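You operate a simulated robot arm through the tools that you are given. There is no shell and no other tool.

Carry out the task below with a simulated robot arm. There is one attempt and no reset: what you move stays moved.

Task
Heat the bearing named on the sheet to 110 C.
Fine: then switch the heater off; leave it on the post with the bar shut; never have the bar open with the heater on.
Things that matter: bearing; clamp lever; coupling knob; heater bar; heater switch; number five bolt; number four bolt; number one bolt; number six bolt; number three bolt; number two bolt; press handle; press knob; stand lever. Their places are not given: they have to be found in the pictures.

It is judged by the outcome, as a careful person would: the job done as asked, and still so three seconds after it is handed in. It fails if anything else is knocked over, pushed out of place, dropped, spilled or broken. Flat cloth is picked up by pressing the open fingertips on it (5 to 10 N) and closing them slowly along it; thin cloth reads only 2 to 8 mm in the jaws.

Robot
A 7-joint arm with a two-finger parallel gripper, fixed in place. Base frame: the origin is on the floor under the middle of its stand, x ahead of it, y to its left, z up. Lengths are in m, angles in degrees, forces in N, time in s.
It reaches about 0.966 m from its shoulder. Its first joint turns from -166.0 to 166.0 degrees. Payload 3.43 kg.
Tool frame: the origin (TCP) lies between the finger pads and is the grasp point; the fingertips stand 0.03 m ahead of it; z points along the fingers, y is the line along which they close. The gripper opens to 0.094 m. The fingers are 0.028 m wide and 0.01 m thick; the gripper's body (0.05 by 0.096 m) begins 0.055 m behind the TCP.
Orientation is told as [roll, pitch, yaw] about the base's x, y, z axes, in that order, counted from this pose: with the fingers straight down and closing along the base's y, the tool's x points along the base's -x, its y along +y and its z along -z.

Tools
- The arm moves only by the tool arm_command. Its argument "targets" is text: rows parted by semicolons, each of 7 numbers parted by spaces: the turn, a rotation vector about the tool's x, y, z in degrees, then the shift along the tool's x, y, z in m, then the finger opening in m, from 0 to 0.094. In form: ax ay az dx dy dz gripper; .... A call has 1 to 20 rows; each row is the pose to reach, as a shift and turn from the pose commanded when the call began, along the tool's axes at that moment. A row lasts 0.2 s, in which the tool goes at most 0.05 m and 8.6 degrees; a call with a longer step from one row to the next is refused whole, and so is a gripper value outside its range. Where a pose cannot be reached the arm comes as near as it can. A force on the tool above 90 N (or 10 N above the force at the start of the call, whichever is more), or a blocked arm, ends the call early, and 0.2 s more pass. Each finger travels about 0.045 m/s and halts on what it meets, pressing with about 28 N; the grip force reading is that of the motor and also rises with nothing between the fingers. The clock runs only during rows and for 0.2 s after the last one: add rows that repeat a pose to give the fingers time. It gives the time, the measured TCP pose, the force on the tool (base axes), the opening and the grip force at its end, in the units of the frame above (readings bear some noise), with the torque about the TCP (base axes, N m) and any sound that the robot's microphone picked up.
- Cameras (640 x 400 px; columns grow to the right, rows downward): "scene" is fixed at [0.3976, -0.6502, 1.6867]; the picture's right is [0.94, -0.35, 0.00], its down [-0.28, -0.74, -0.61] and it looks along [0.21, 0.57, -0.79] (base axes); focal length 227 px, centre (320, 200). "wrist" rides on the gripper at [0.076, 0.014, -0.103] in the tool frame; the picture's right is [-0.18, 0.98, 0.00], its down [-0.75, -0.14, -0.64] and it looks along [-0.63, -0.12, 0.77] (tool axes); focal length 243 px, centre (320, 200).
- camera(camera): a new picture of that camera. No time passes.
- lift_body(by): slides the trunk up (or, below 0, down) by that many m; the arm rides with it, the base frame stays. It gives what a move gives, with no picture.
- point_at(camera, pixels): for up to 12 pixels [column, row] of the newest picture of that camera ("zoom" is the newest enlarged one), the place [x, y, z] in the base frame of the surface seen there, good to about 0.002 m. No time passes.
- inspect(camera, box): a new picture of the part [left, top, right, bottom] of that camera's present view, enlarged. No time passes.
- job_done(): hands the job in; it is judged then, once.

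Open the gripper and draw the arm clear of the work before you hand the job in, unless the task says otherwise.

The tools are called after "Emit:" as a command line: name --argument value ..., lists and objects as JSON in quotes. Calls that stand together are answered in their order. arm_command: Moves the arm, as the interface text tells. Its arguments: {"type":"object","properties":{"targets":{"type":"string"}},"required":["targets"]} The other tools are called the same way: lift_body (by) moves the trunk up or down; camera (camera) takes a picture; point_at (camera, pixels) gives the place of the surface under pixels of a picture; inspect (camera, box) takes an enlarged picture of a part of a camera's view; job_done () hands the job in.

At the start:

```text
clock: 0.0
ee_pos: [0.3674, -0.3419, 1.2517]
ee_rot: [0.0, -0.1, 0.0]
wrist_force: [-0.6, -0.1, -1.1]
ft_torque: [-0.04, 0.01, 0.03]
gripper_width: 0.0942
grip_force: 0.1
trunk travel left (down, up): [-0.325, 0.165]
```

scene: 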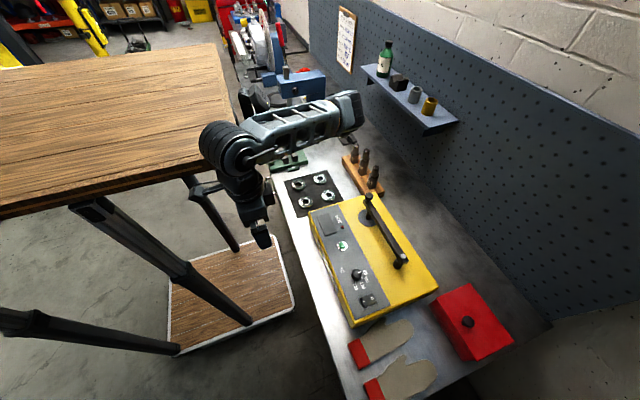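
wrist: 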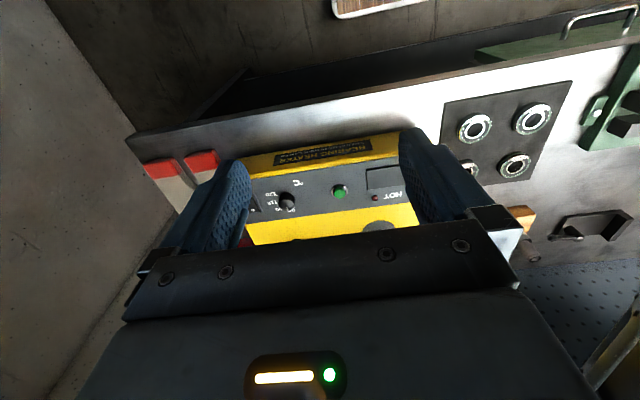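

I'll look closely at the heater, the bearings on the mat and the sheet on the pegboard.

Emit:
inspect --camera "scene" --box '[325, 0, 365, 80]'

Emit:
inspect --camera "scene" --box '[270, 130, 390, 220]'

Emit:
inspect --camera "scene" --box '[300, 180, 450, 330]'

Emit:
inspect --camera "wrist" --box '[220, 130, 460, 250]'

```text
5.00 times, centred on (345, 40) of scene
```

zoom: 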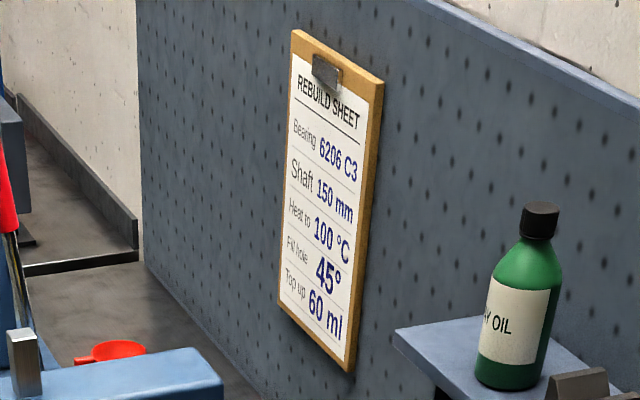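

```text
4.44 times, centred on (330, 175) of scene
```

zoom: 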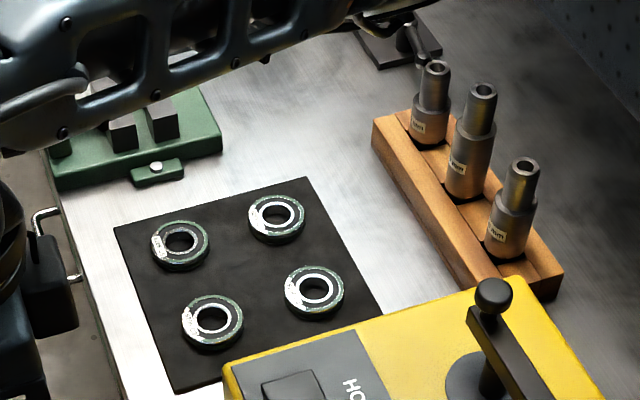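

```text
2.67 times, centred on (375, 255) of scene
```

zoom: 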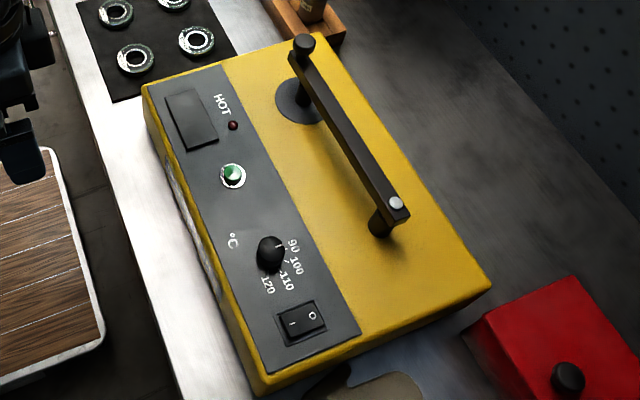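

```text
2.67 times, centred on (340, 190) of wrist
```

zoom: 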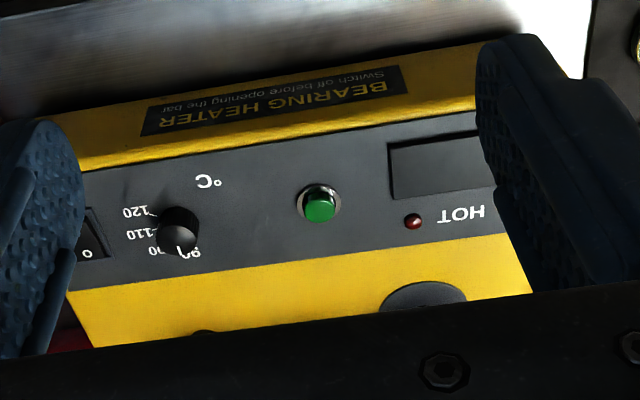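

The sheet names bearing 6206 C3. Next I'll zoom in more to read the bearings' labels and see how the heater works.

Emit:
inspect --camera "scene" --box '[285, 165, 345, 215]'

Emit:
inspect --camera "scene" --box '[335, 185, 425, 275]'

Emit:
inspect --camera "scene" --box '[325, 240, 395, 310]'

Emit:
inspect --camera "wrist" --box '[440, 90, 560, 190]'

```text
8.00 times, centred on (315, 190) of scene
```

zoom: 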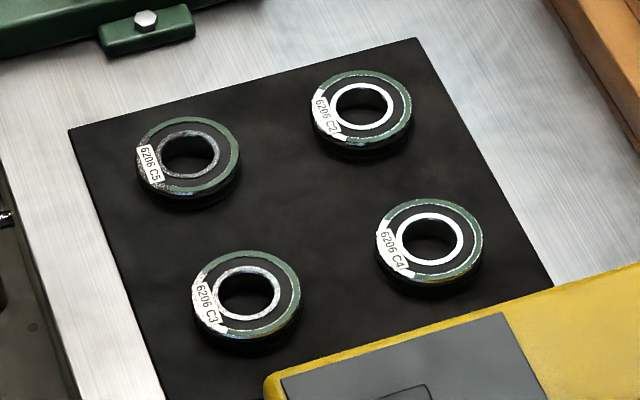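

```text
4.44 times, centred on (380, 230) of scene
```

zoom: 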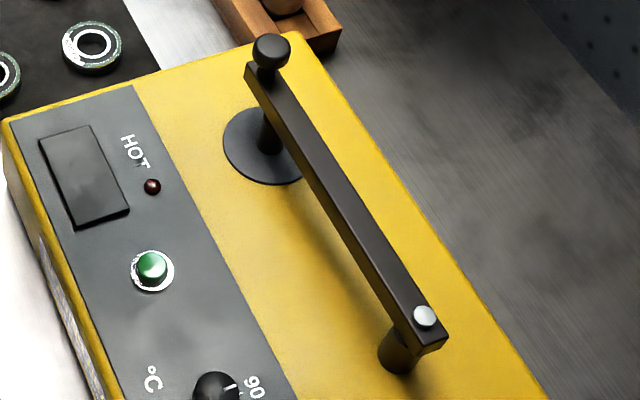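

```text
5.71 times, centred on (360, 275) of scene
```

zoom: 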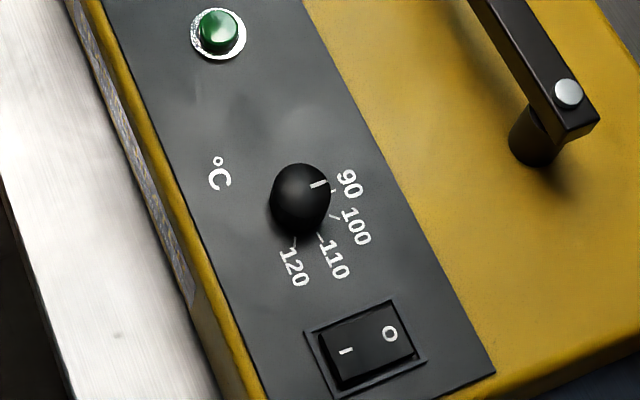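

```text
4.00 times, centred on (500, 140) of wrist
```

zoom: 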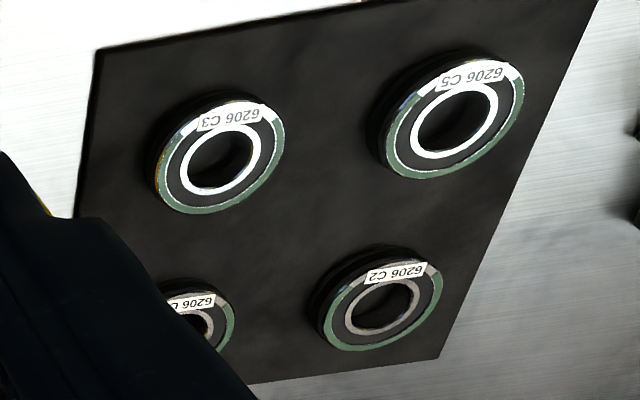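

The C3 bearing is the one near (306,202) in the scene, next to the heater and the table's front edge. Now I'll measure the heater parts and the bearing.

Emit:
camera --camera "scene"

Emit:
inspect --camera "scene" --box '[335, 185, 425, 275]'

Emit:
point_at --camera "zoom" --pixels '[[270, 45], [252, 75], [320, 205], [425, 316], [440, 342], [400, 368], [262, 150], [240, 165], [150, 265], [150, 186], [85, 178], [215, 385]]'

Emit:
inspect --camera "scene" --box '[325, 240, 395, 310]'

Emit:
point_at --camera "zoom" --pixels '[[300, 185], [318, 184], [280, 225], [260, 210], [347, 350], [390, 333], [368, 342], [400, 365], [345, 182], [332, 245], [292, 255], [450, 330]]'

Emit:
inspect --camera "scene" --box '[285, 165, 345, 215]'

Emit:
point_at --camera "zoom" --pixels '[[250, 295], [250, 255], [292, 290], [260, 333], [205, 300], [248, 270], [225, 365], [120, 320], [270, 385], [430, 250], [190, 150], [360, 105]]'

```text
taken
```

scene: 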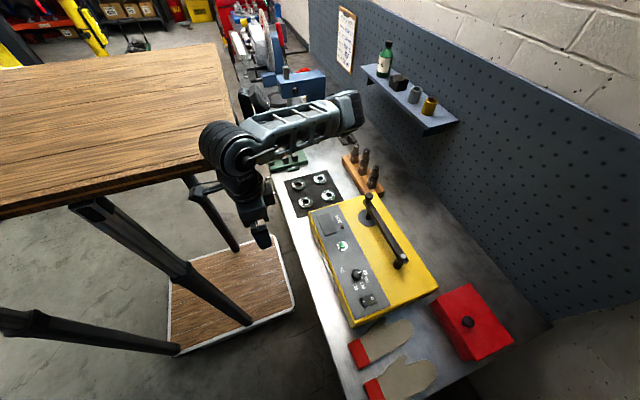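

```text
4.44 times, centred on (380, 230) of scene
```

zoom: 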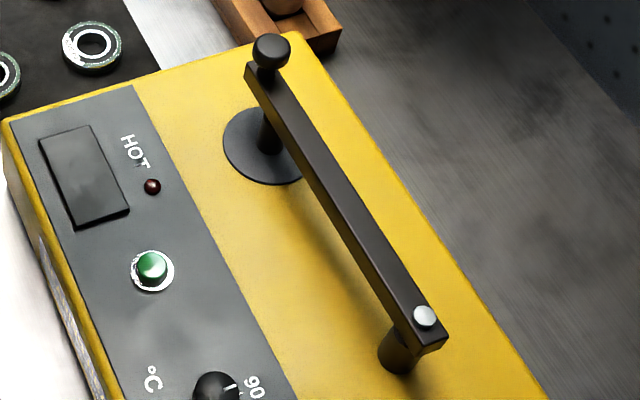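

```text
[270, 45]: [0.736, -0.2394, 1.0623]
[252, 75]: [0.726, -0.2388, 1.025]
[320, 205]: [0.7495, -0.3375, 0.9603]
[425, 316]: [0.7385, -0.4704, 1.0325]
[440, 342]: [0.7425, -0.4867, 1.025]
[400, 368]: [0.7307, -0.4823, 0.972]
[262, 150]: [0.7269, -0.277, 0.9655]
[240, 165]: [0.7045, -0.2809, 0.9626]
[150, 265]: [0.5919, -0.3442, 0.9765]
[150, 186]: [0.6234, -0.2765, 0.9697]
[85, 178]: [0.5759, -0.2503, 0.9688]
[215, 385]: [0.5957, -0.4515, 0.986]
```

```text
5.71 times, centred on (360, 275) of scene
```

zoom: 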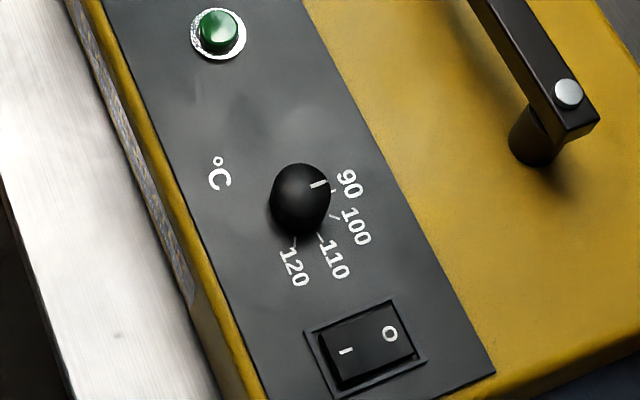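

```text
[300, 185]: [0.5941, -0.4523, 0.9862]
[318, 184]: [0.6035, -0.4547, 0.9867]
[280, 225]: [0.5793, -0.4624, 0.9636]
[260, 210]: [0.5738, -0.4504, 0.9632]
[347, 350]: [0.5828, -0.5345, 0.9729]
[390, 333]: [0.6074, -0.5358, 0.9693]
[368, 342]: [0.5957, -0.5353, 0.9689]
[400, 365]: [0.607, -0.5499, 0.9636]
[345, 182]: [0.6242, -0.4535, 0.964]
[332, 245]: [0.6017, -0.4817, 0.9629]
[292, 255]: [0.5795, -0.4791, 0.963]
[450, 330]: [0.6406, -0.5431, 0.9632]
```

```text
8.00 times, centred on (315, 190) of scene
```

zoom: 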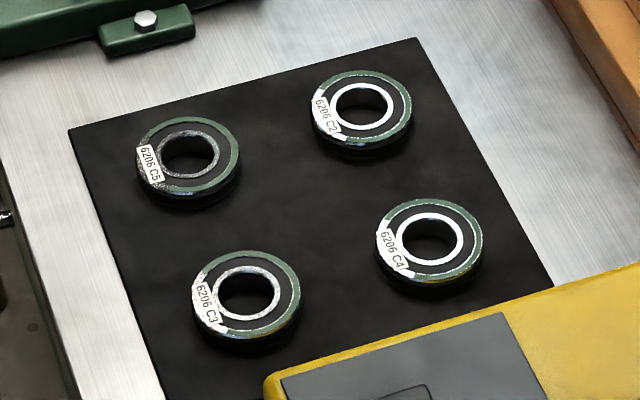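

```text
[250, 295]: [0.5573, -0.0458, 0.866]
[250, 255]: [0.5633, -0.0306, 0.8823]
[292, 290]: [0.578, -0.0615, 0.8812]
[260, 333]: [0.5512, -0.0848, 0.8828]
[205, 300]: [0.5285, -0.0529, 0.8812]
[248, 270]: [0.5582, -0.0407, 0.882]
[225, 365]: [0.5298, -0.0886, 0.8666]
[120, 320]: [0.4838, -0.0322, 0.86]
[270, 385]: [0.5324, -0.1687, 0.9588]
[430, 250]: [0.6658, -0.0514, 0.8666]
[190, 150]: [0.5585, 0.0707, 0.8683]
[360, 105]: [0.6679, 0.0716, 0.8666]
```

I need to know how the arm and surroundings sit in space, so I'll measure arm points, the wooden table and other obstacles.

Emit:
point_at --camera "scene" --pixels '[[345, 100], [225, 140], [300, 120], [258, 235], [100, 120], [220, 100], [230, 290], [270, 85], [300, 80], [470, 320], [355, 175], [290, 160]]'

Emit:
inspect --camera "scene" --box '[180, 60, 380, 260]'

Emit:
inspect --camera "wrist" --box '[0, 0, 640, 400]'

```text
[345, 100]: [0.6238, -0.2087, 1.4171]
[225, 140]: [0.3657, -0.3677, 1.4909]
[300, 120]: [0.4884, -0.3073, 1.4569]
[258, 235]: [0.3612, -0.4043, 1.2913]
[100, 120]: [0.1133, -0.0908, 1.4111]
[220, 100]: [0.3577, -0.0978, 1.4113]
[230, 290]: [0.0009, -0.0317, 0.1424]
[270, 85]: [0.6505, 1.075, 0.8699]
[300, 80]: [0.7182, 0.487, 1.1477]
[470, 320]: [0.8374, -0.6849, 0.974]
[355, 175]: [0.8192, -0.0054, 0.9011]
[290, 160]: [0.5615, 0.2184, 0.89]
```

```text
2.00 times, centred on (280, 160) of scene
```

zoom: 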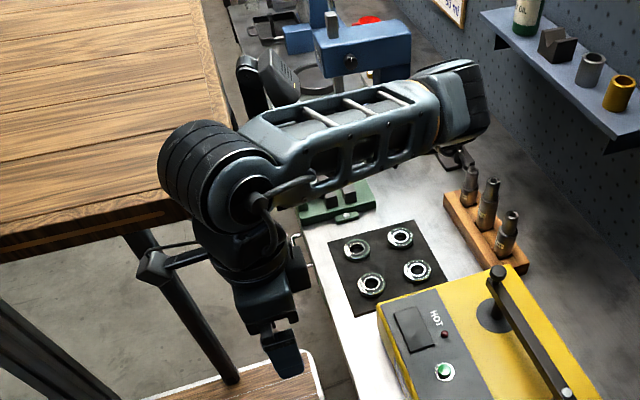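

```text
1.00 times, centred on (320, 200) of wrist (not enlarged: the box is as wide or as high as the picture)
```

zoom: 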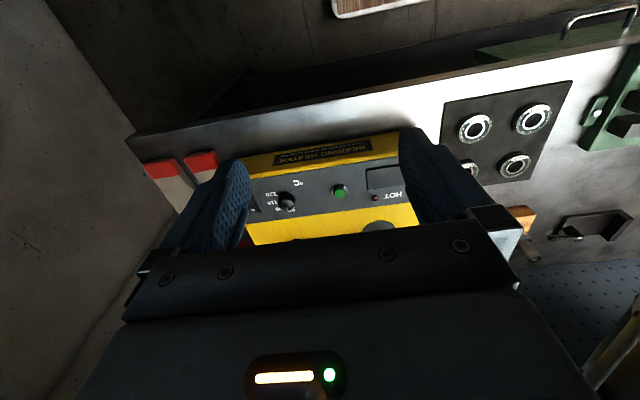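

The heater's panel lies at x≈0.57–0.62, with the bar near x≈0.735 and its pivot bolt at y≈-0.47. I'll move part of the way forward toward the post for a closer look.

Emit:
arm_command --targets "0 0 0 -0.03 0.013 0.0 0.094; 0 0 0 -0.06 0.026 0.0 0.094; 0 0 0 -0.09 0.039 0.0 0.094; 0 0 0 -0.12 0.052 0.01 0.094; 0 0 0 -0.12 0.052 0.01 0.094"

Emit:
camera --camera "scene"

Emit:
camera --camera "wrist"

Emit:
point_at --camera "scene" --pixels '[[450, 125], [345, 30], [500, 150], [420, 110], [560, 260], [640, 230], [388, 60], [365, 70]]'

```text
clock: 0.7
ee_pos: [0.4398, -0.3138, 1.2504]
ee_rot: [-0.1, -0.1, 1.3]
wrist_force: [2.0, -3.1, -1.5]
ft_torque: [0.38, 0.12, 0.18]
gripper_width: 0.0941
grip_force: 0.1
trunk travel left (down, up): [-0.325, 0.165]
stopped in row 3: the force on the tool passed its limit at 138 N (the readings are from after the stop); the commanded pose is now the measured one
```

```text
taken
```

scene: 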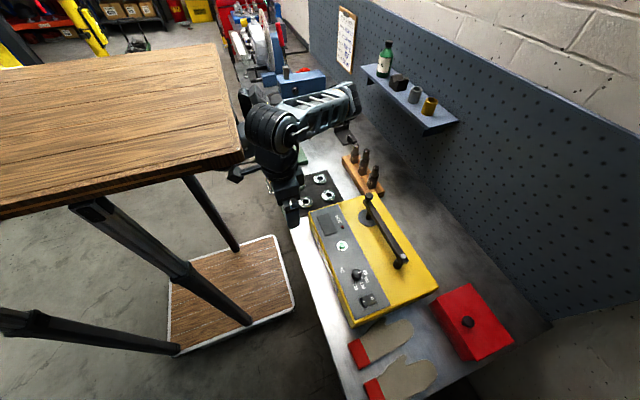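

```text
taken
```

wrist: 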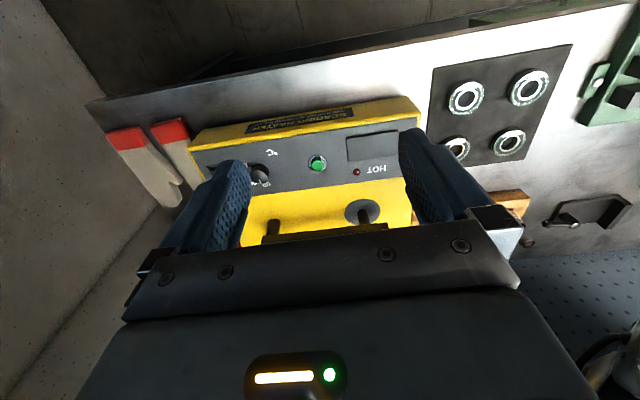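

```text
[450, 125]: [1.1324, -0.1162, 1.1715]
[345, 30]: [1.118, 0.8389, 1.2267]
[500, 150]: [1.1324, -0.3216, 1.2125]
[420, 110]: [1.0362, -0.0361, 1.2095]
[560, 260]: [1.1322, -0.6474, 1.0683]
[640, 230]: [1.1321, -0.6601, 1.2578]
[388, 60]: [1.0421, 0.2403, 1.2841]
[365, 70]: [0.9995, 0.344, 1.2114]
```

The move stopped early on a force spike near the third row. I'll look closely at the arm by the wooden platform's corner to see what touched.

Emit:
inspect --camera "scene" --box '[200, 70, 380, 240]'

Emit:
point_at --camera "scene" --pixels '[[240, 155], [215, 50], [265, 130], [345, 100], [310, 115], [290, 140], [243, 172], [255, 100], [270, 180], [292, 205], [150, 180], [10, 210]]'

Emit:
inspect --camera "wrist" --box '[480, 240, 640, 400]'

```text
2.35 times, centred on (290, 155) of scene
```

zoom: 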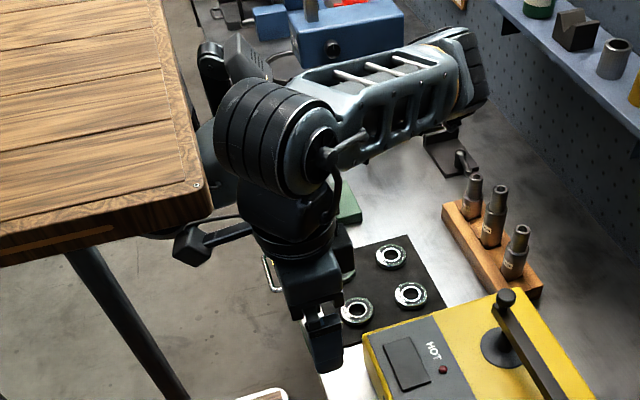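

```text
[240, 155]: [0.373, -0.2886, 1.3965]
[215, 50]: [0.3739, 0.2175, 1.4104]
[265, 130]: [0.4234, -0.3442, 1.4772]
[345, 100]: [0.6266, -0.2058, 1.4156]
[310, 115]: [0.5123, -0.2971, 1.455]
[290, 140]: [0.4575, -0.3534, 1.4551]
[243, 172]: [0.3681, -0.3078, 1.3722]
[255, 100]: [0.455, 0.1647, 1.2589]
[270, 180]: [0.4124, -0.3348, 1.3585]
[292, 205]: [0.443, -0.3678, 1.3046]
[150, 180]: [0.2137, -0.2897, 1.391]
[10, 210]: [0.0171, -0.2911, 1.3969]
```

```text
2.50 times, centred on (560, 320) of wrist
```

zoom: 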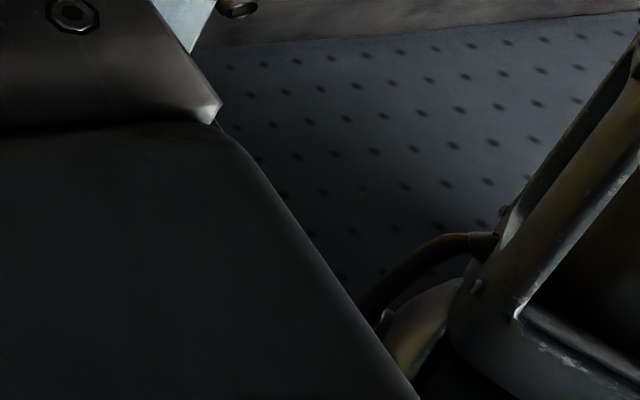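

The wrist camera, at about (0.364,-0.30,1.36), bumped the corner of the wooden platform, whose edge is at x≈0.373. I'll back off a little in -y, then go straight forward (+x), straighten the yaw and lower the tool.

Emit:
arm_command --targets "0 0 0 0 -0.015 0.01 0.094; 0 0 1.3 -0.03 -0.02 0.02 0.094; 0 0 1.3 -0.06 -0.02 0.03 0.094; 0 0 1.3 -0.09 -0.01 0.05 0.094; 0 0 1.3 -0.11 0.01 0.06 0.094; 0 0 1.3 -0.13 0.03 0.07 0.094; 0 0 1.3 -0.13 0.03 0.07 0.094"

Emit:
camera --camera "scene"

Emit:
camera --camera "wrist"

```text
clock: 2.3
ee_pos: [0.5701, -0.2804, 1.1811]
ee_rot: [-0.2, 0.0, -0.1]
wrist_force: [-0.7, -0.1, -0.6]
ft_torque: [-0.02, 0.01, 0.04]
gripper_width: 0.0939
grip_force: 0.1
trunk travel left (down, up): [-0.325, 0.165]
```

```text
taken
```

scene: 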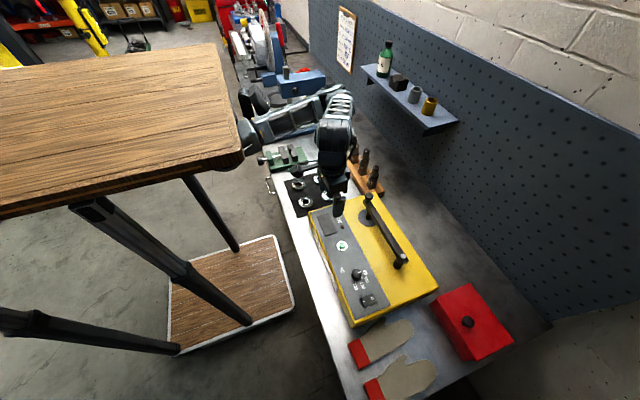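

```text
taken
```

wrist: 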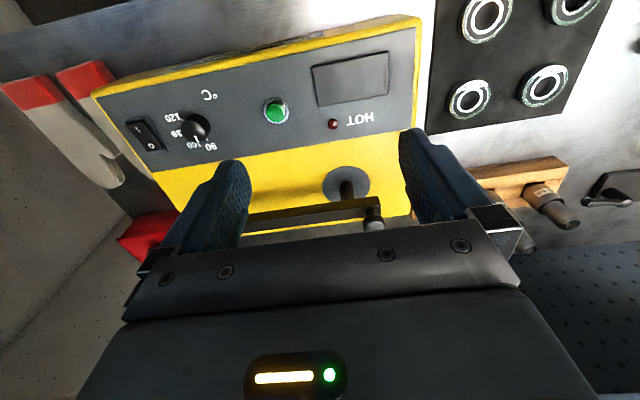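

The wrist now sees the post (345,185) and the bar's knob (373,218). I'll zoom in there and measure.

Emit:
inspect --camera "wrist" --box '[230, 150, 420, 245]'

Emit:
point_at --camera "wrist" --pixels '[[345, 180], [330, 183], [345, 170], [347, 195], [372, 205], [373, 222], [300, 213], [260, 220], [360, 190], [275, 110], [195, 125], [333, 124]]'

Emit:
point_at --camera "wrist" --pixels '[[137, 128], [152, 145], [144, 135], [470, 100], [470, 80], [470, 117], [453, 100], [487, 97], [350, 80], [412, 20], [410, 110], [155, 170]]'

```text
3.37 times, centred on (325, 198) of wrist
```

zoom: 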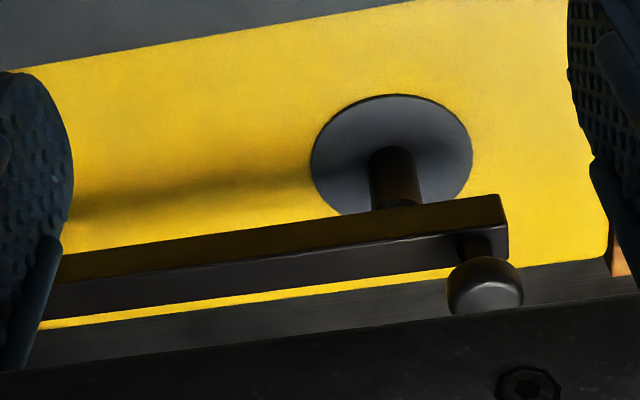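

```text
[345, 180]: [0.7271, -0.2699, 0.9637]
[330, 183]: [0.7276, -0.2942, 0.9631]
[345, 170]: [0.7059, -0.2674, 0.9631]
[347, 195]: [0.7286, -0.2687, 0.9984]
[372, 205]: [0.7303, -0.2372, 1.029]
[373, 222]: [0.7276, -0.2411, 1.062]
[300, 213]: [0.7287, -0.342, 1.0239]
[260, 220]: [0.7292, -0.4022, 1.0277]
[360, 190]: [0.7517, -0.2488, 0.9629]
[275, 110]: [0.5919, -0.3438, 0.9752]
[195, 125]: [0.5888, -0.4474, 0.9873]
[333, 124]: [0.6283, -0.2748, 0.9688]
```

```text
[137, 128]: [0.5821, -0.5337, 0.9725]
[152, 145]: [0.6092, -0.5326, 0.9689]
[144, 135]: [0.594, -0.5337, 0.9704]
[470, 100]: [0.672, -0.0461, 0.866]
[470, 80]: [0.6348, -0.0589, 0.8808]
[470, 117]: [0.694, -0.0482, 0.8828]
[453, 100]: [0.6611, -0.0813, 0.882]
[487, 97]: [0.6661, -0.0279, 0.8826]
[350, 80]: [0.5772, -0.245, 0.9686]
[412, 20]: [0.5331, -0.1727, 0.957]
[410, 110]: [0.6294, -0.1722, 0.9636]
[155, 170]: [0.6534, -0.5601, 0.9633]
```

The post stands at about (0.735,-0.265) with a disc at its foot, and the bar's knob is near (0.735,-0.24,1.06). Now I'll look at the bar's pivot end, the dial and the rocker close up.

Emit:
arm_command --targets "0 0 0 -0.01 -0.03 0.01 0.094; 0 0 0 -0.02 -0.06 0.02 0.094; 0 0 0 -0.03 -0.09 0.03 0.094; 0 0 0 -0.04 -0.12 0.04 0.094; 0 0 0 -0.05 -0.16 0.05 0.094; 0 0 0 -0.05 -0.16 0.05 0.094"

Emit:
camera --camera "wrist"

Emit:
camera --camera "scene"

```text
clock: 3.7
ee_pos: [0.6207, -0.4406, 1.1312]
ee_rot: [0.0, -0.1, 0.0]
wrist_force: [0.3, -0.1, -0.5]
ft_torque: [0.01, 0.01, -0.01]
gripper_width: 0.0941
grip_force: 0.1
trunk travel left (down, up): [-0.325, 0.165]
```

```text
taken
```

wrist: 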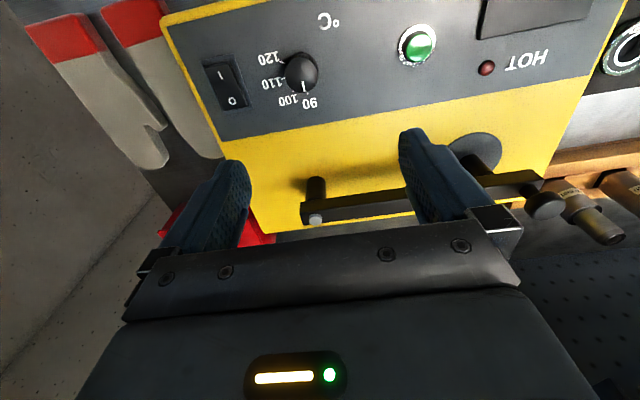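

```text
taken
```

scene: 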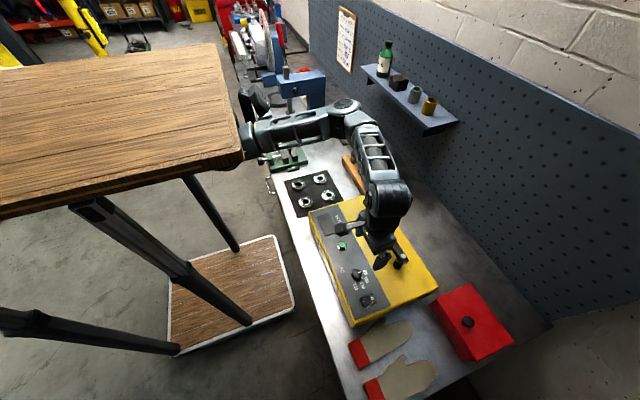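

The arm moves freely here and the wrist camera gives a clear view of the dial and rocker. I'll zoom in on the dial (300,75), the rocker and the pivot.

Emit:
inspect --camera "wrist" --box '[190, 20, 350, 120]'

Emit:
point_at --camera "zoom" --pixels '[[440, 205], [455, 260], [455, 285], [385, 205], [500, 205], [445, 300], [330, 160], [350, 250], [400, 290], [480, 310], [100, 200], [160, 320]]'

Emit:
inspect --camera "wrist" --box '[290, 120, 570, 240]'

Emit:
point_at --camera "wrist" --pixels '[[315, 219], [315, 190], [345, 200], [545, 198], [540, 210], [485, 145], [475, 150], [530, 175], [417, 45], [503, 140], [360, 218], [305, 215]]'

```text
4.00 times, centred on (270, 70) of wrist
```

zoom: 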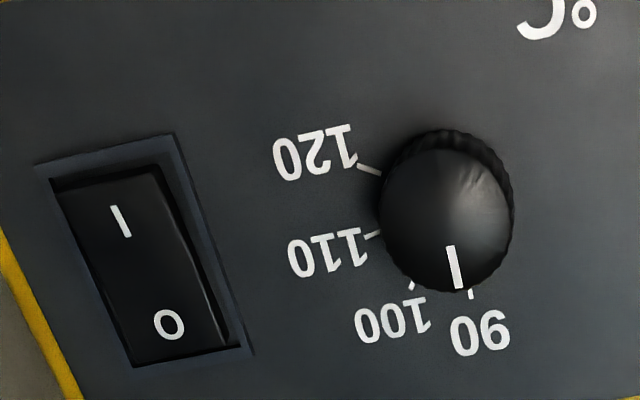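

```text
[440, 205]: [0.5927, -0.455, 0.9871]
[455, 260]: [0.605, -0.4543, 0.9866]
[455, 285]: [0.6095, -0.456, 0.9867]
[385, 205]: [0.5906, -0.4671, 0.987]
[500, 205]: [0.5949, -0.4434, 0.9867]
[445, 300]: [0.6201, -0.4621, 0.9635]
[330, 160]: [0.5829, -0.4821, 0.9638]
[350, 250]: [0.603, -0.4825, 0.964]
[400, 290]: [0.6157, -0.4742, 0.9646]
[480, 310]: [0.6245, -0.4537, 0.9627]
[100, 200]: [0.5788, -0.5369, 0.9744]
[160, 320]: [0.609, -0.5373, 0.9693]
```

```text
2.29 times, centred on (430, 180) of wrist
```

zoom: 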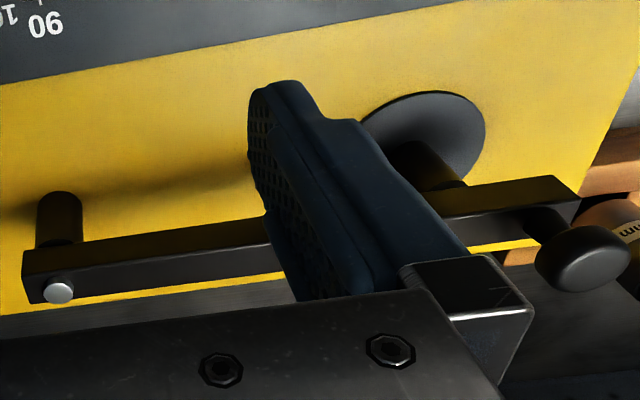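

```text
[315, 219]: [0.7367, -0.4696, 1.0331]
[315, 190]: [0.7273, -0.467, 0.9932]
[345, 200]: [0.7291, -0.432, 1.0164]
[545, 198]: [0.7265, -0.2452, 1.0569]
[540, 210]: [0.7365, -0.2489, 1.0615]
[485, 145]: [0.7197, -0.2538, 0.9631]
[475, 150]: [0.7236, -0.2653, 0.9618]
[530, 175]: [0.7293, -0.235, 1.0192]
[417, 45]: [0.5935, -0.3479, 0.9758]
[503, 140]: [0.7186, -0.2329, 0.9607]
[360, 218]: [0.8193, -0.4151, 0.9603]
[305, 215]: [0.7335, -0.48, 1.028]
```

The rocker's "I" side is raised (z 0.974, against 0.969 at "O"), so the heater is off. The dial centre is near (0.596,-0.4545), with its pointer at 90 (toward +x) and 110 about 80° clockwise. I'll set the dial first: hover over it with yaw +40 and a narrower opening.

Emit:
arm_command --targets "0 0 -8 0.005 -0.003 0.01 0.06; 0 0 -16 0.012 -0.006 0.025 0.06; 0 0 -24 0.018 -0.009 0.04 0.06; 0 0 -32 0.022 -0.012 0.06 0.06; 0 0 -40 0.0247 -0.0139 0.075 0.06; 0 0 -40 0.0247 -0.0139 0.08 0.06; 0 0 -40 0.0247 -0.0139 0.08 0.06"

Emit:
camera --camera "wrist"

Emit:
camera --camera "scene"

```text
clock: 5.3
ee_pos: [0.5946, -0.4559, 1.0512]
ee_rot: [-0.2, -0.1, 40.0]
wrist_force: [-0.9, 0.2, 0.7]
ft_torque: [-0.03, 0.0, -0.02]
gripper_width: 0.0601
grip_force: 0.0
trunk travel left (down, up): [-0.325, 0.165]
```

```text
taken
```

wrist: 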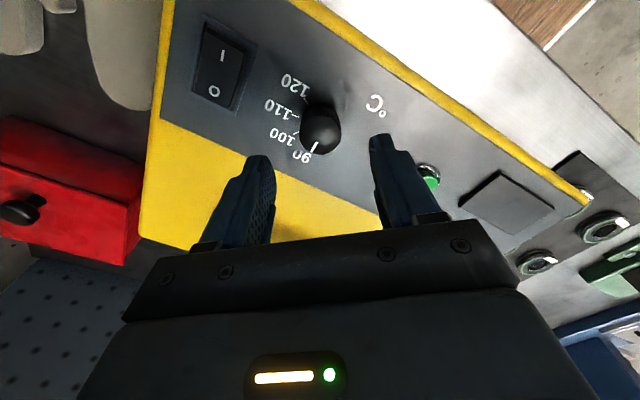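

```text
taken
```

scene: 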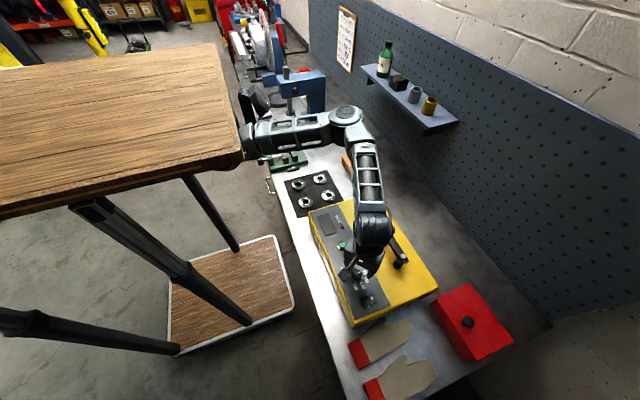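

I'll check the dial's centre from this view: its top is around (322,128) in the wrist picture.

Emit:
inspect --camera "wrist" --box '[250, 60, 390, 180]'

Emit:
point_at --camera "wrist" --pixels '[[303, 133], [338, 133], [320, 120], [320, 140], [313, 150], [320, 153], [320, 106], [330, 150], [320, 130], [340, 125]]'

```text
3.33 times, centred on (320, 120) of wrist
```

zoom: 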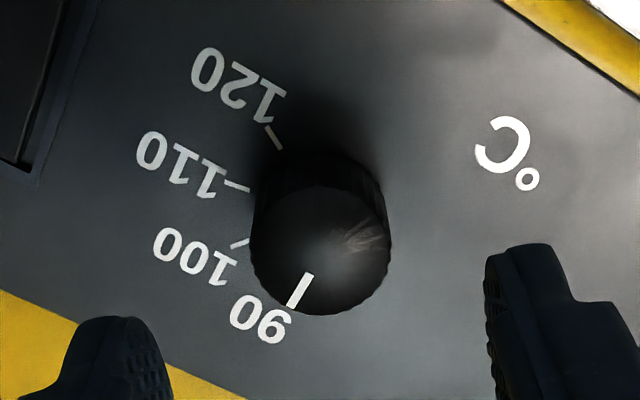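

```text
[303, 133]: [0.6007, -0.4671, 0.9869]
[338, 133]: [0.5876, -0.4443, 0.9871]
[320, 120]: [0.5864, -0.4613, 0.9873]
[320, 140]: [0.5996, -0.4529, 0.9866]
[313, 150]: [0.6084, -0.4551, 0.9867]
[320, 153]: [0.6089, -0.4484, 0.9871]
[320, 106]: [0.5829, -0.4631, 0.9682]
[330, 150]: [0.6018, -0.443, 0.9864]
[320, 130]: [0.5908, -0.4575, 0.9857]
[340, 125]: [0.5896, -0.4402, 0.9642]
```

The dial's centre is (0.5955,-0.455) with a diameter of about 0.03, and the tool is right over it. I'll descend and close on it.

Emit:
arm_command --targets "0 0 0 0 0 0.025 0.06; 0 0 0 0 0 0.045 0.06; 0 0 0 0 0 0.052 0.06; 0 0 0 0 0 0.052 0.06; 0 0 0 0 0 0.052 0.03; 0 0 0 0 0 0.052 0.015; 0 0 0 0 0 0.052 0.015; 0 0 0 0 0 0.052 0.015"

Emit:
camera --camera "wrist"

```text
clock: 7.1
ee_pos: [0.5961, -0.456, 1.0004]
ee_rot: [-0.2, 0.0, 39.9]
wrist_force: [-0.1, -0.4, -1.3]
ft_torque: [0.27, 0.32, 0.0]
gripper_width: 0.0317
grip_force: 45.0
trunk travel left (down, up): [-0.325, 0.165]
```

```text
taken
```

wrist: 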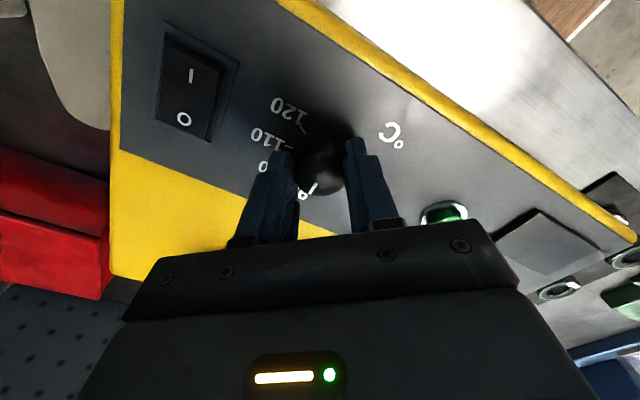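

The dial is gripped (opening 0.0317). Now I'll turn it 80° clockwise as seen from above, which is +80 about the tool z.

Emit:
arm_command --targets "0 0 6 0 0 0 0.015; 0 0 13 0 0 0 0.015; 0 0 20 0 0 0 0.015; 0 0 27 0 0 0 0.015; 0 0 34 0 0 0 0.015; 0 0 41 0 0 0 0.015; 0 0 48 0 0 0 0.015; 0 0 55 0 0 0 0.015; 0 0 62 0 0 0 0.015; 0 0 68 0 0 0 0.015; 0 0 74 0 0 0 0.015; 0 0 80 0 0 0 0.015; 0 0 80 0 0 0 0.015; 0 0 80 0 0 0 0.015"

Emit:
camera --camera "wrist"

Emit:
inspect --camera "scene" --box '[325, 240, 395, 310]'

```text
clock: 10.1
ee_pos: [0.5944, -0.4541, 1.0002]
ee_rot: [0.2, 0.0, -40.1]
wrist_force: [-5.8, 41.6, 4.7]
ft_torque: [0.83, 0.46, 0.07]
gripper_width: 0.0318
grip_force: 44.6
trunk travel left (down, up): [-0.325, 0.165]
```

```text
taken
```

wrist: 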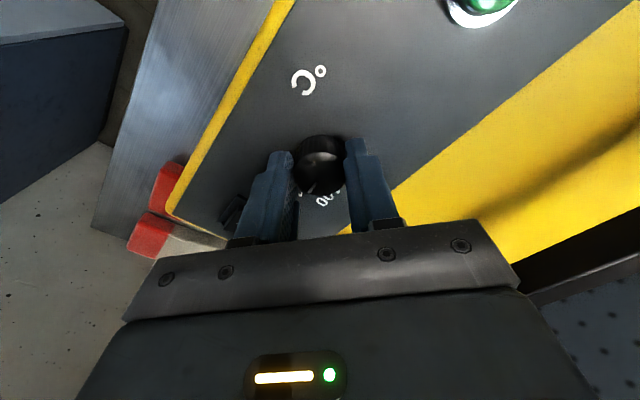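

```text
5.71 times, centred on (360, 275) of scene
```

zoom: 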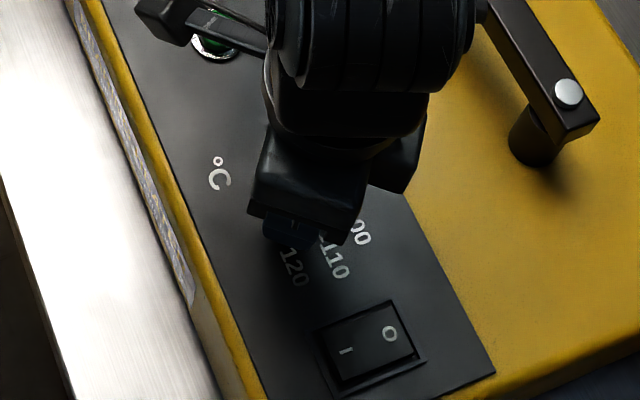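

The turn ran to yaw -40 with the dial still gripped, and there is a 42 N side load from slight off-centring. I'll ease that by opening the fingers, then rise and check the pointer.

Emit:
arm_command --targets "0 0 0 0 0 0 0.035; 0 0 0 0 0 0 0.05; 0 0 0 0 0 0 0.06; 0 0 0 0 0 -0.01 0.06; 0 0 0 0 0 -0.03 0.06; 0 0 0 0 0 -0.06 0.06; 0 0 0 0 0 -0.09 0.06; 0 0 0 0 0 -0.09 0.06"

Emit:
camera --camera "wrist"

Emit:
inspect --camera "wrist" --box '[250, 60, 390, 180]'

```text
clock: 11.9
ee_pos: [0.5951, -0.4547, 1.0899]
ee_rot: [-0.1, -0.1, -40.1]
wrist_force: [1.4, 0.4, -0.2]
ft_torque: [-0.02, 0.02, -0.01]
gripper_width: 0.0602
grip_force: 0.0
trunk travel left (down, up): [-0.325, 0.165]
```

```text
taken
```

wrist: 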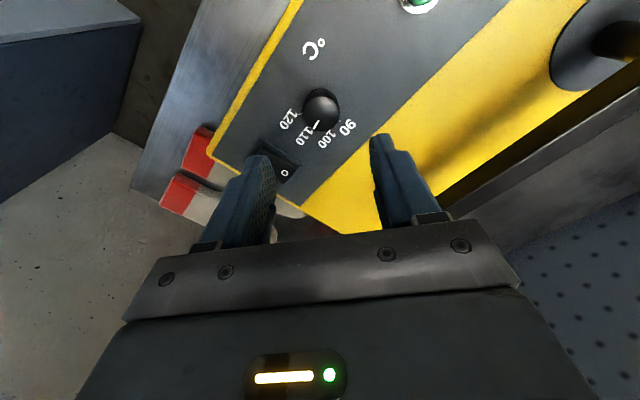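

```text
3.33 times, centred on (320, 120) of wrist
```

zoom: 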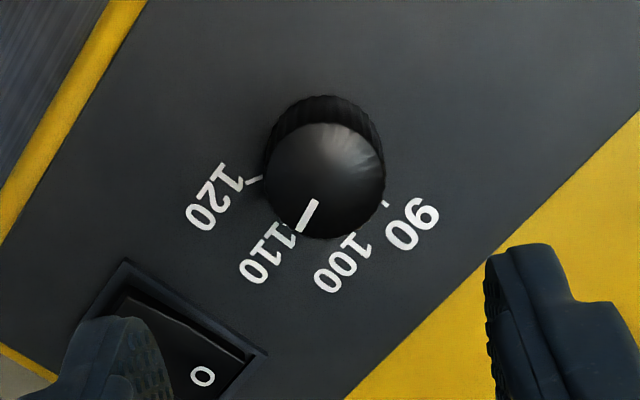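

The pointer seems to sit at 110. I'll verify its direction by measuring.

Emit:
point_at --camera "zoom" --pixels '[[315, 203], [300, 230], [325, 180], [288, 240], [255, 181], [345, 240], [387, 203], [265, 175], [384, 175]]'

Emit:
inspect --camera "scene" --box '[335, 250, 385, 300]'

```text
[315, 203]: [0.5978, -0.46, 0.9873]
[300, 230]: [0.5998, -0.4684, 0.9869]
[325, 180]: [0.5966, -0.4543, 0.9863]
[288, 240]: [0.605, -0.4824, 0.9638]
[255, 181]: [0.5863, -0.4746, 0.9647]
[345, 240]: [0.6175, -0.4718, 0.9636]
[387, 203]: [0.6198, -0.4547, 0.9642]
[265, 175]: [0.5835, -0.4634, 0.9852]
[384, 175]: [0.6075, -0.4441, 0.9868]
```

```text
8.00 times, centred on (360, 275) of scene
```

zoom: 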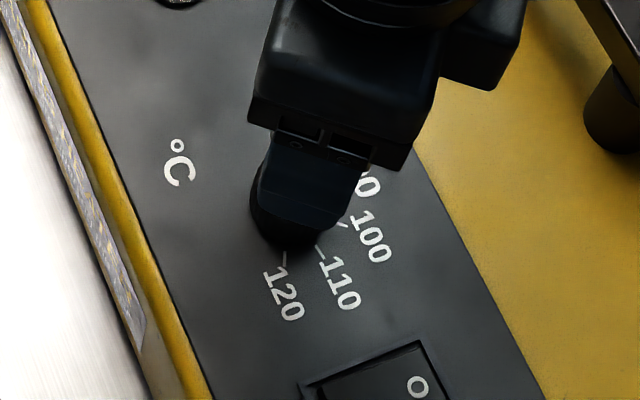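

The pointer angle reads about -77° and the tick about -75°, so I want a better view from nearly straight above. I'll turn the wrist back to yaw 0 and place the camera over the dial.

Emit:
arm_command --targets "0 0 -8 -0.004 0.002 0 0.06; 0 0 -16 -0.008 0.005 0 0.06; 0 0 -24 -0.012 0.008 0.01 0.06; 0 0 -32 -0.016 0.010 0.02 0.06; 0 0 -40 -0.0188 0.0118 0.03 0.06; 0 0 -40 -0.0188 0.0118 0.03 0.06"

Emit:
camera --camera "wrist"

Emit:
inspect --camera "wrist" --box '[260, 50, 380, 150]'

```text
clock: 13.3
ee_pos: [0.6164, -0.4578, 1.059]
ee_rot: [0.0, 0.0, -0.1]
wrist_force: [-0.6, -0.1, 0.1]
ft_torque: [-0.02, 0.0, 0.01]
gripper_width: 0.0598
grip_force: 0.0
trunk travel left (down, up): [-0.325, 0.165]
```

```text
taken
```

wrist: 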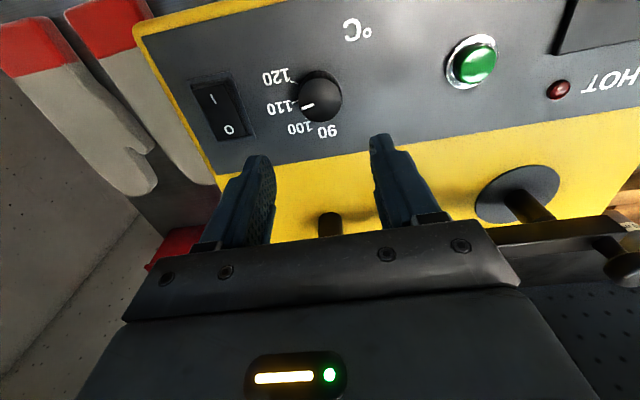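

```text
4.00 times, centred on (320, 100) of wrist
```

zoom: 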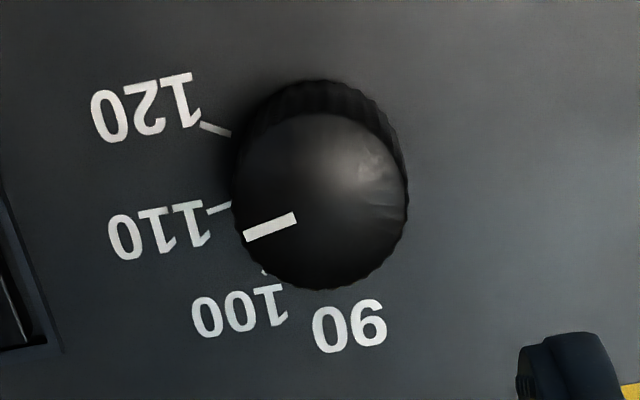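

From above, the pointer lines up with the 110 tick (both about 24° below left in the picture), so the dial is set. Next comes the bar: I'll rise, go over toward the knob and turn to yaw -90 so the fingers close along x.

Emit:
arm_command --targets "0 0 7.5 0 0 -0.03 0.06; 0 0 15 0 0.01 -0.06 0.06; 0 0 22.5 -0.01 0.03 -0.09 0.06; 0 0 30 -0.02 0.05 -0.10 0.06; 0 0 37.5 -0.03 0.075 -0.10 0.06; 0 0 45 -0.045 0.10 -0.10 0.06; 0 0 52.5 -0.06 0.125 -0.10 0.06; 0 0 60 -0.075 0.15 -0.10 0.06; 0 0 67.5 -0.09 0.17 -0.10 0.06; 0 0 75 -0.10 0.19 -0.10 0.06; 0 0 82.5 -0.11 0.205 -0.10 0.06; 0 0 90 -0.119 0.215 -0.10 0.06; 0 0 90 -0.119 0.215 -0.10 0.06"

Emit:
camera --camera "wrist"

Emit:
camera --camera "scene"

```text
clock: 16.1
ee_pos: [0.7272, -0.2537, 1.1592]
ee_rot: [0.0, -0.1, -82.7]
wrist_force: [-0.3, 0.5, 0.4]
ft_torque: [-0.03, 0.04, -0.01]
gripper_width: 0.0601
grip_force: 0.2
out of reach, approached as far as the arm can: row 12, 13
trunk travel left (down, up): [-0.325, 0.165]
```

```text
taken
```

wrist: 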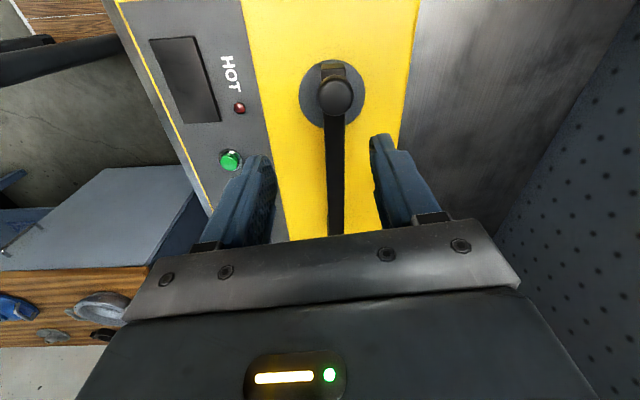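

```text
taken
```

scene: 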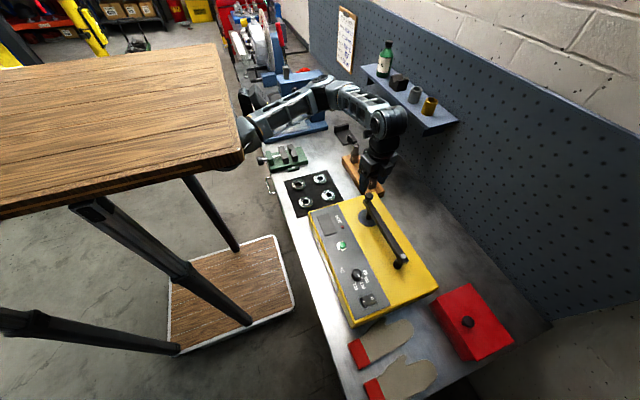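

The arm reached yaw -83, close to a joint limit, so I'll use about -75. The knob's top shows at (336,95); I'll measure it.

Emit:
inspect --camera "wrist" --box '[280, 40, 400, 140]'

Emit:
point_at --camera "wrist" --pixels '[[335, 95], [320, 95], [351, 95], [335, 80], [335, 110], [333, 68], [320, 70], [345, 70], [305, 95], [362, 95], [335, 125], [335, 150]]'

```text
4.00 times, centred on (340, 90) of wrist
```

zoom: 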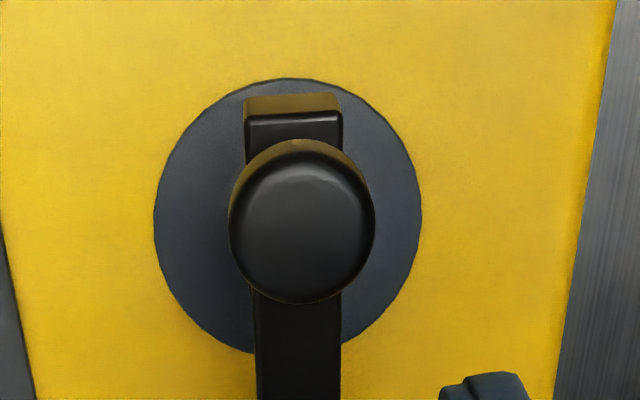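

```text
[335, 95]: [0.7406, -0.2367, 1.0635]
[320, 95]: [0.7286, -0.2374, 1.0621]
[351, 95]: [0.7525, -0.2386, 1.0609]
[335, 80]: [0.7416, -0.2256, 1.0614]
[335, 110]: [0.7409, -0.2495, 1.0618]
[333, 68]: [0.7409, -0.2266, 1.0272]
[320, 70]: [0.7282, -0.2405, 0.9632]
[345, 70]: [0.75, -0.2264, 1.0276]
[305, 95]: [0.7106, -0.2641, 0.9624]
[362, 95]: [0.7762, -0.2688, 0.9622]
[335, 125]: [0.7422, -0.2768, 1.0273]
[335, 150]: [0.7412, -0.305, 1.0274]
```

The knob is centred at (0.741,-0.2385), about 0.028 across, with its top at 1.063; the post is at about (0.742,-0.265). I'll line up above the knob with yaw near -75.

Emit:
arm_command --targets "0 0 -4 0.006 0.008 0.0 0.06; 0 0 -8 0.0133 0.0156 0.02 0.06; 0 0 -8 0.0133 0.0156 0.03 0.06; 0 0 -8 0.0133 0.0156 0.03 0.06"

Emit:
camera --camera "wrist"

```text
clock: 17.1
ee_pos: [0.7406, -0.2384, 1.1296]
ee_rot: [0.0, -0.2, -74.6]
wrist_force: [-0.6, 0.4, 0.0]
ft_torque: [0.03, -0.01, 0.01]
gripper_width: 0.0598
grip_force: 0.0
trunk travel left (down, up): [-0.325, 0.165]
```

```text
taken
```

wrist: 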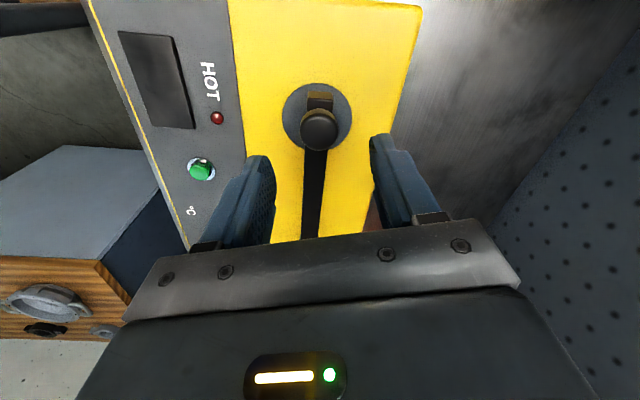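

The tool is right over the knob now. I'll descend 0.058 and close on it.

Emit:
arm_command --targets "0 0 0 0 0 0.02 0.06; 0 0 0 0 0 0.04 0.06; 0 0 0 0 0 0.055 0.06; 0 0 0 0 0 0.058 0.06; 0 0 0 0 0 0.058 0.035; 0 0 0 0 0 0.058 0.015; 0 0 0 0 0 0.058 0.015; 0 0 0 0 0 0.058 0.015"

Emit:
camera --camera "wrist"

```text
clock: 18.9
ee_pos: [0.7411, -0.2379, 1.07]
ee_rot: [0.0, -0.1, -74.6]
wrist_force: [0.2, -0.5, -1.0]
ft_torque: [-0.33, -0.1, 0.0]
gripper_width: 0.0292
grip_force: 45.3
trunk travel left (down, up): [-0.325, 0.165]
```

```text
taken
```

wrist: 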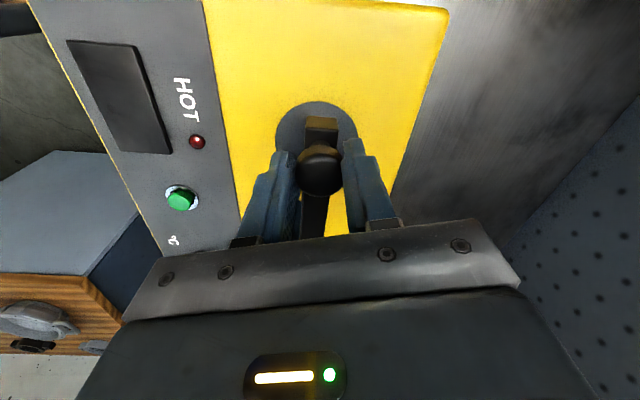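

The knob is gripped (0.029). I'll test a small 8 mm pull toward the robot (-x) and read the force.

Emit:
arm_command --targets "0 0 0 0.001 -0.0038 0 0.015; 0 0 0 0.0021 -0.0077 0 0.015; 0 0 0 0.0021 -0.0077 0 0.015"

```text
clock: 19.7
ee_pos: [0.7395, -0.2376, 1.0727]
ee_rot: [0.7, -0.4, -74.2]
wrist_force: [63.6, -6.7, 1.3]
ft_torque: [-0.44, -1.29, -0.22]
gripper_width: 0.0295
grip_force: 45.1
trunk travel left (down, up): [-0.325, 0.165]
```

Pulling toward -x is resisted (64 N for under 2 mm). I'll go back and try the same small test toward +x.

Emit:
arm_command --targets "0 0 0 -0.001 0.0038 0 0.015; 0 0 0 -0.0021 0.0077 0 0.015; 0 0 0 -0.0021 0.0077 0 0.015"

Emit:
arm_command --targets "0 0 0 -0.0005 0.002 0 0.015; 0 0 0 -0.001 0.0038 0 0.015; 0 0 0 -0.001 0.0038 0 0.015"

```text
clock: 20.5
ee_pos: [0.7398, -0.2384, 1.0713]
ee_rot: [0.1, 0.0, -74.7]
wrist_force: [11.5, 4.6, 8.2]
ft_torque: [0.06, -0.57, -0.21]
gripper_width: 0.0292
grip_force: 44.5
trunk travel left (down, up): [-0.325, 0.165]
```

```text
clock: 21.3
ee_pos: [0.7438, -0.2387, 1.0707]
ee_rot: [-0.1, -0.1, -74.7]
wrist_force: [-2.4, 6.7, 7.7]
ft_torque: [0.93, 0.32, -0.36]
gripper_width: 0.0295
grip_force: 44.8
trunk travel left (down, up): [-0.325, 0.165]
```

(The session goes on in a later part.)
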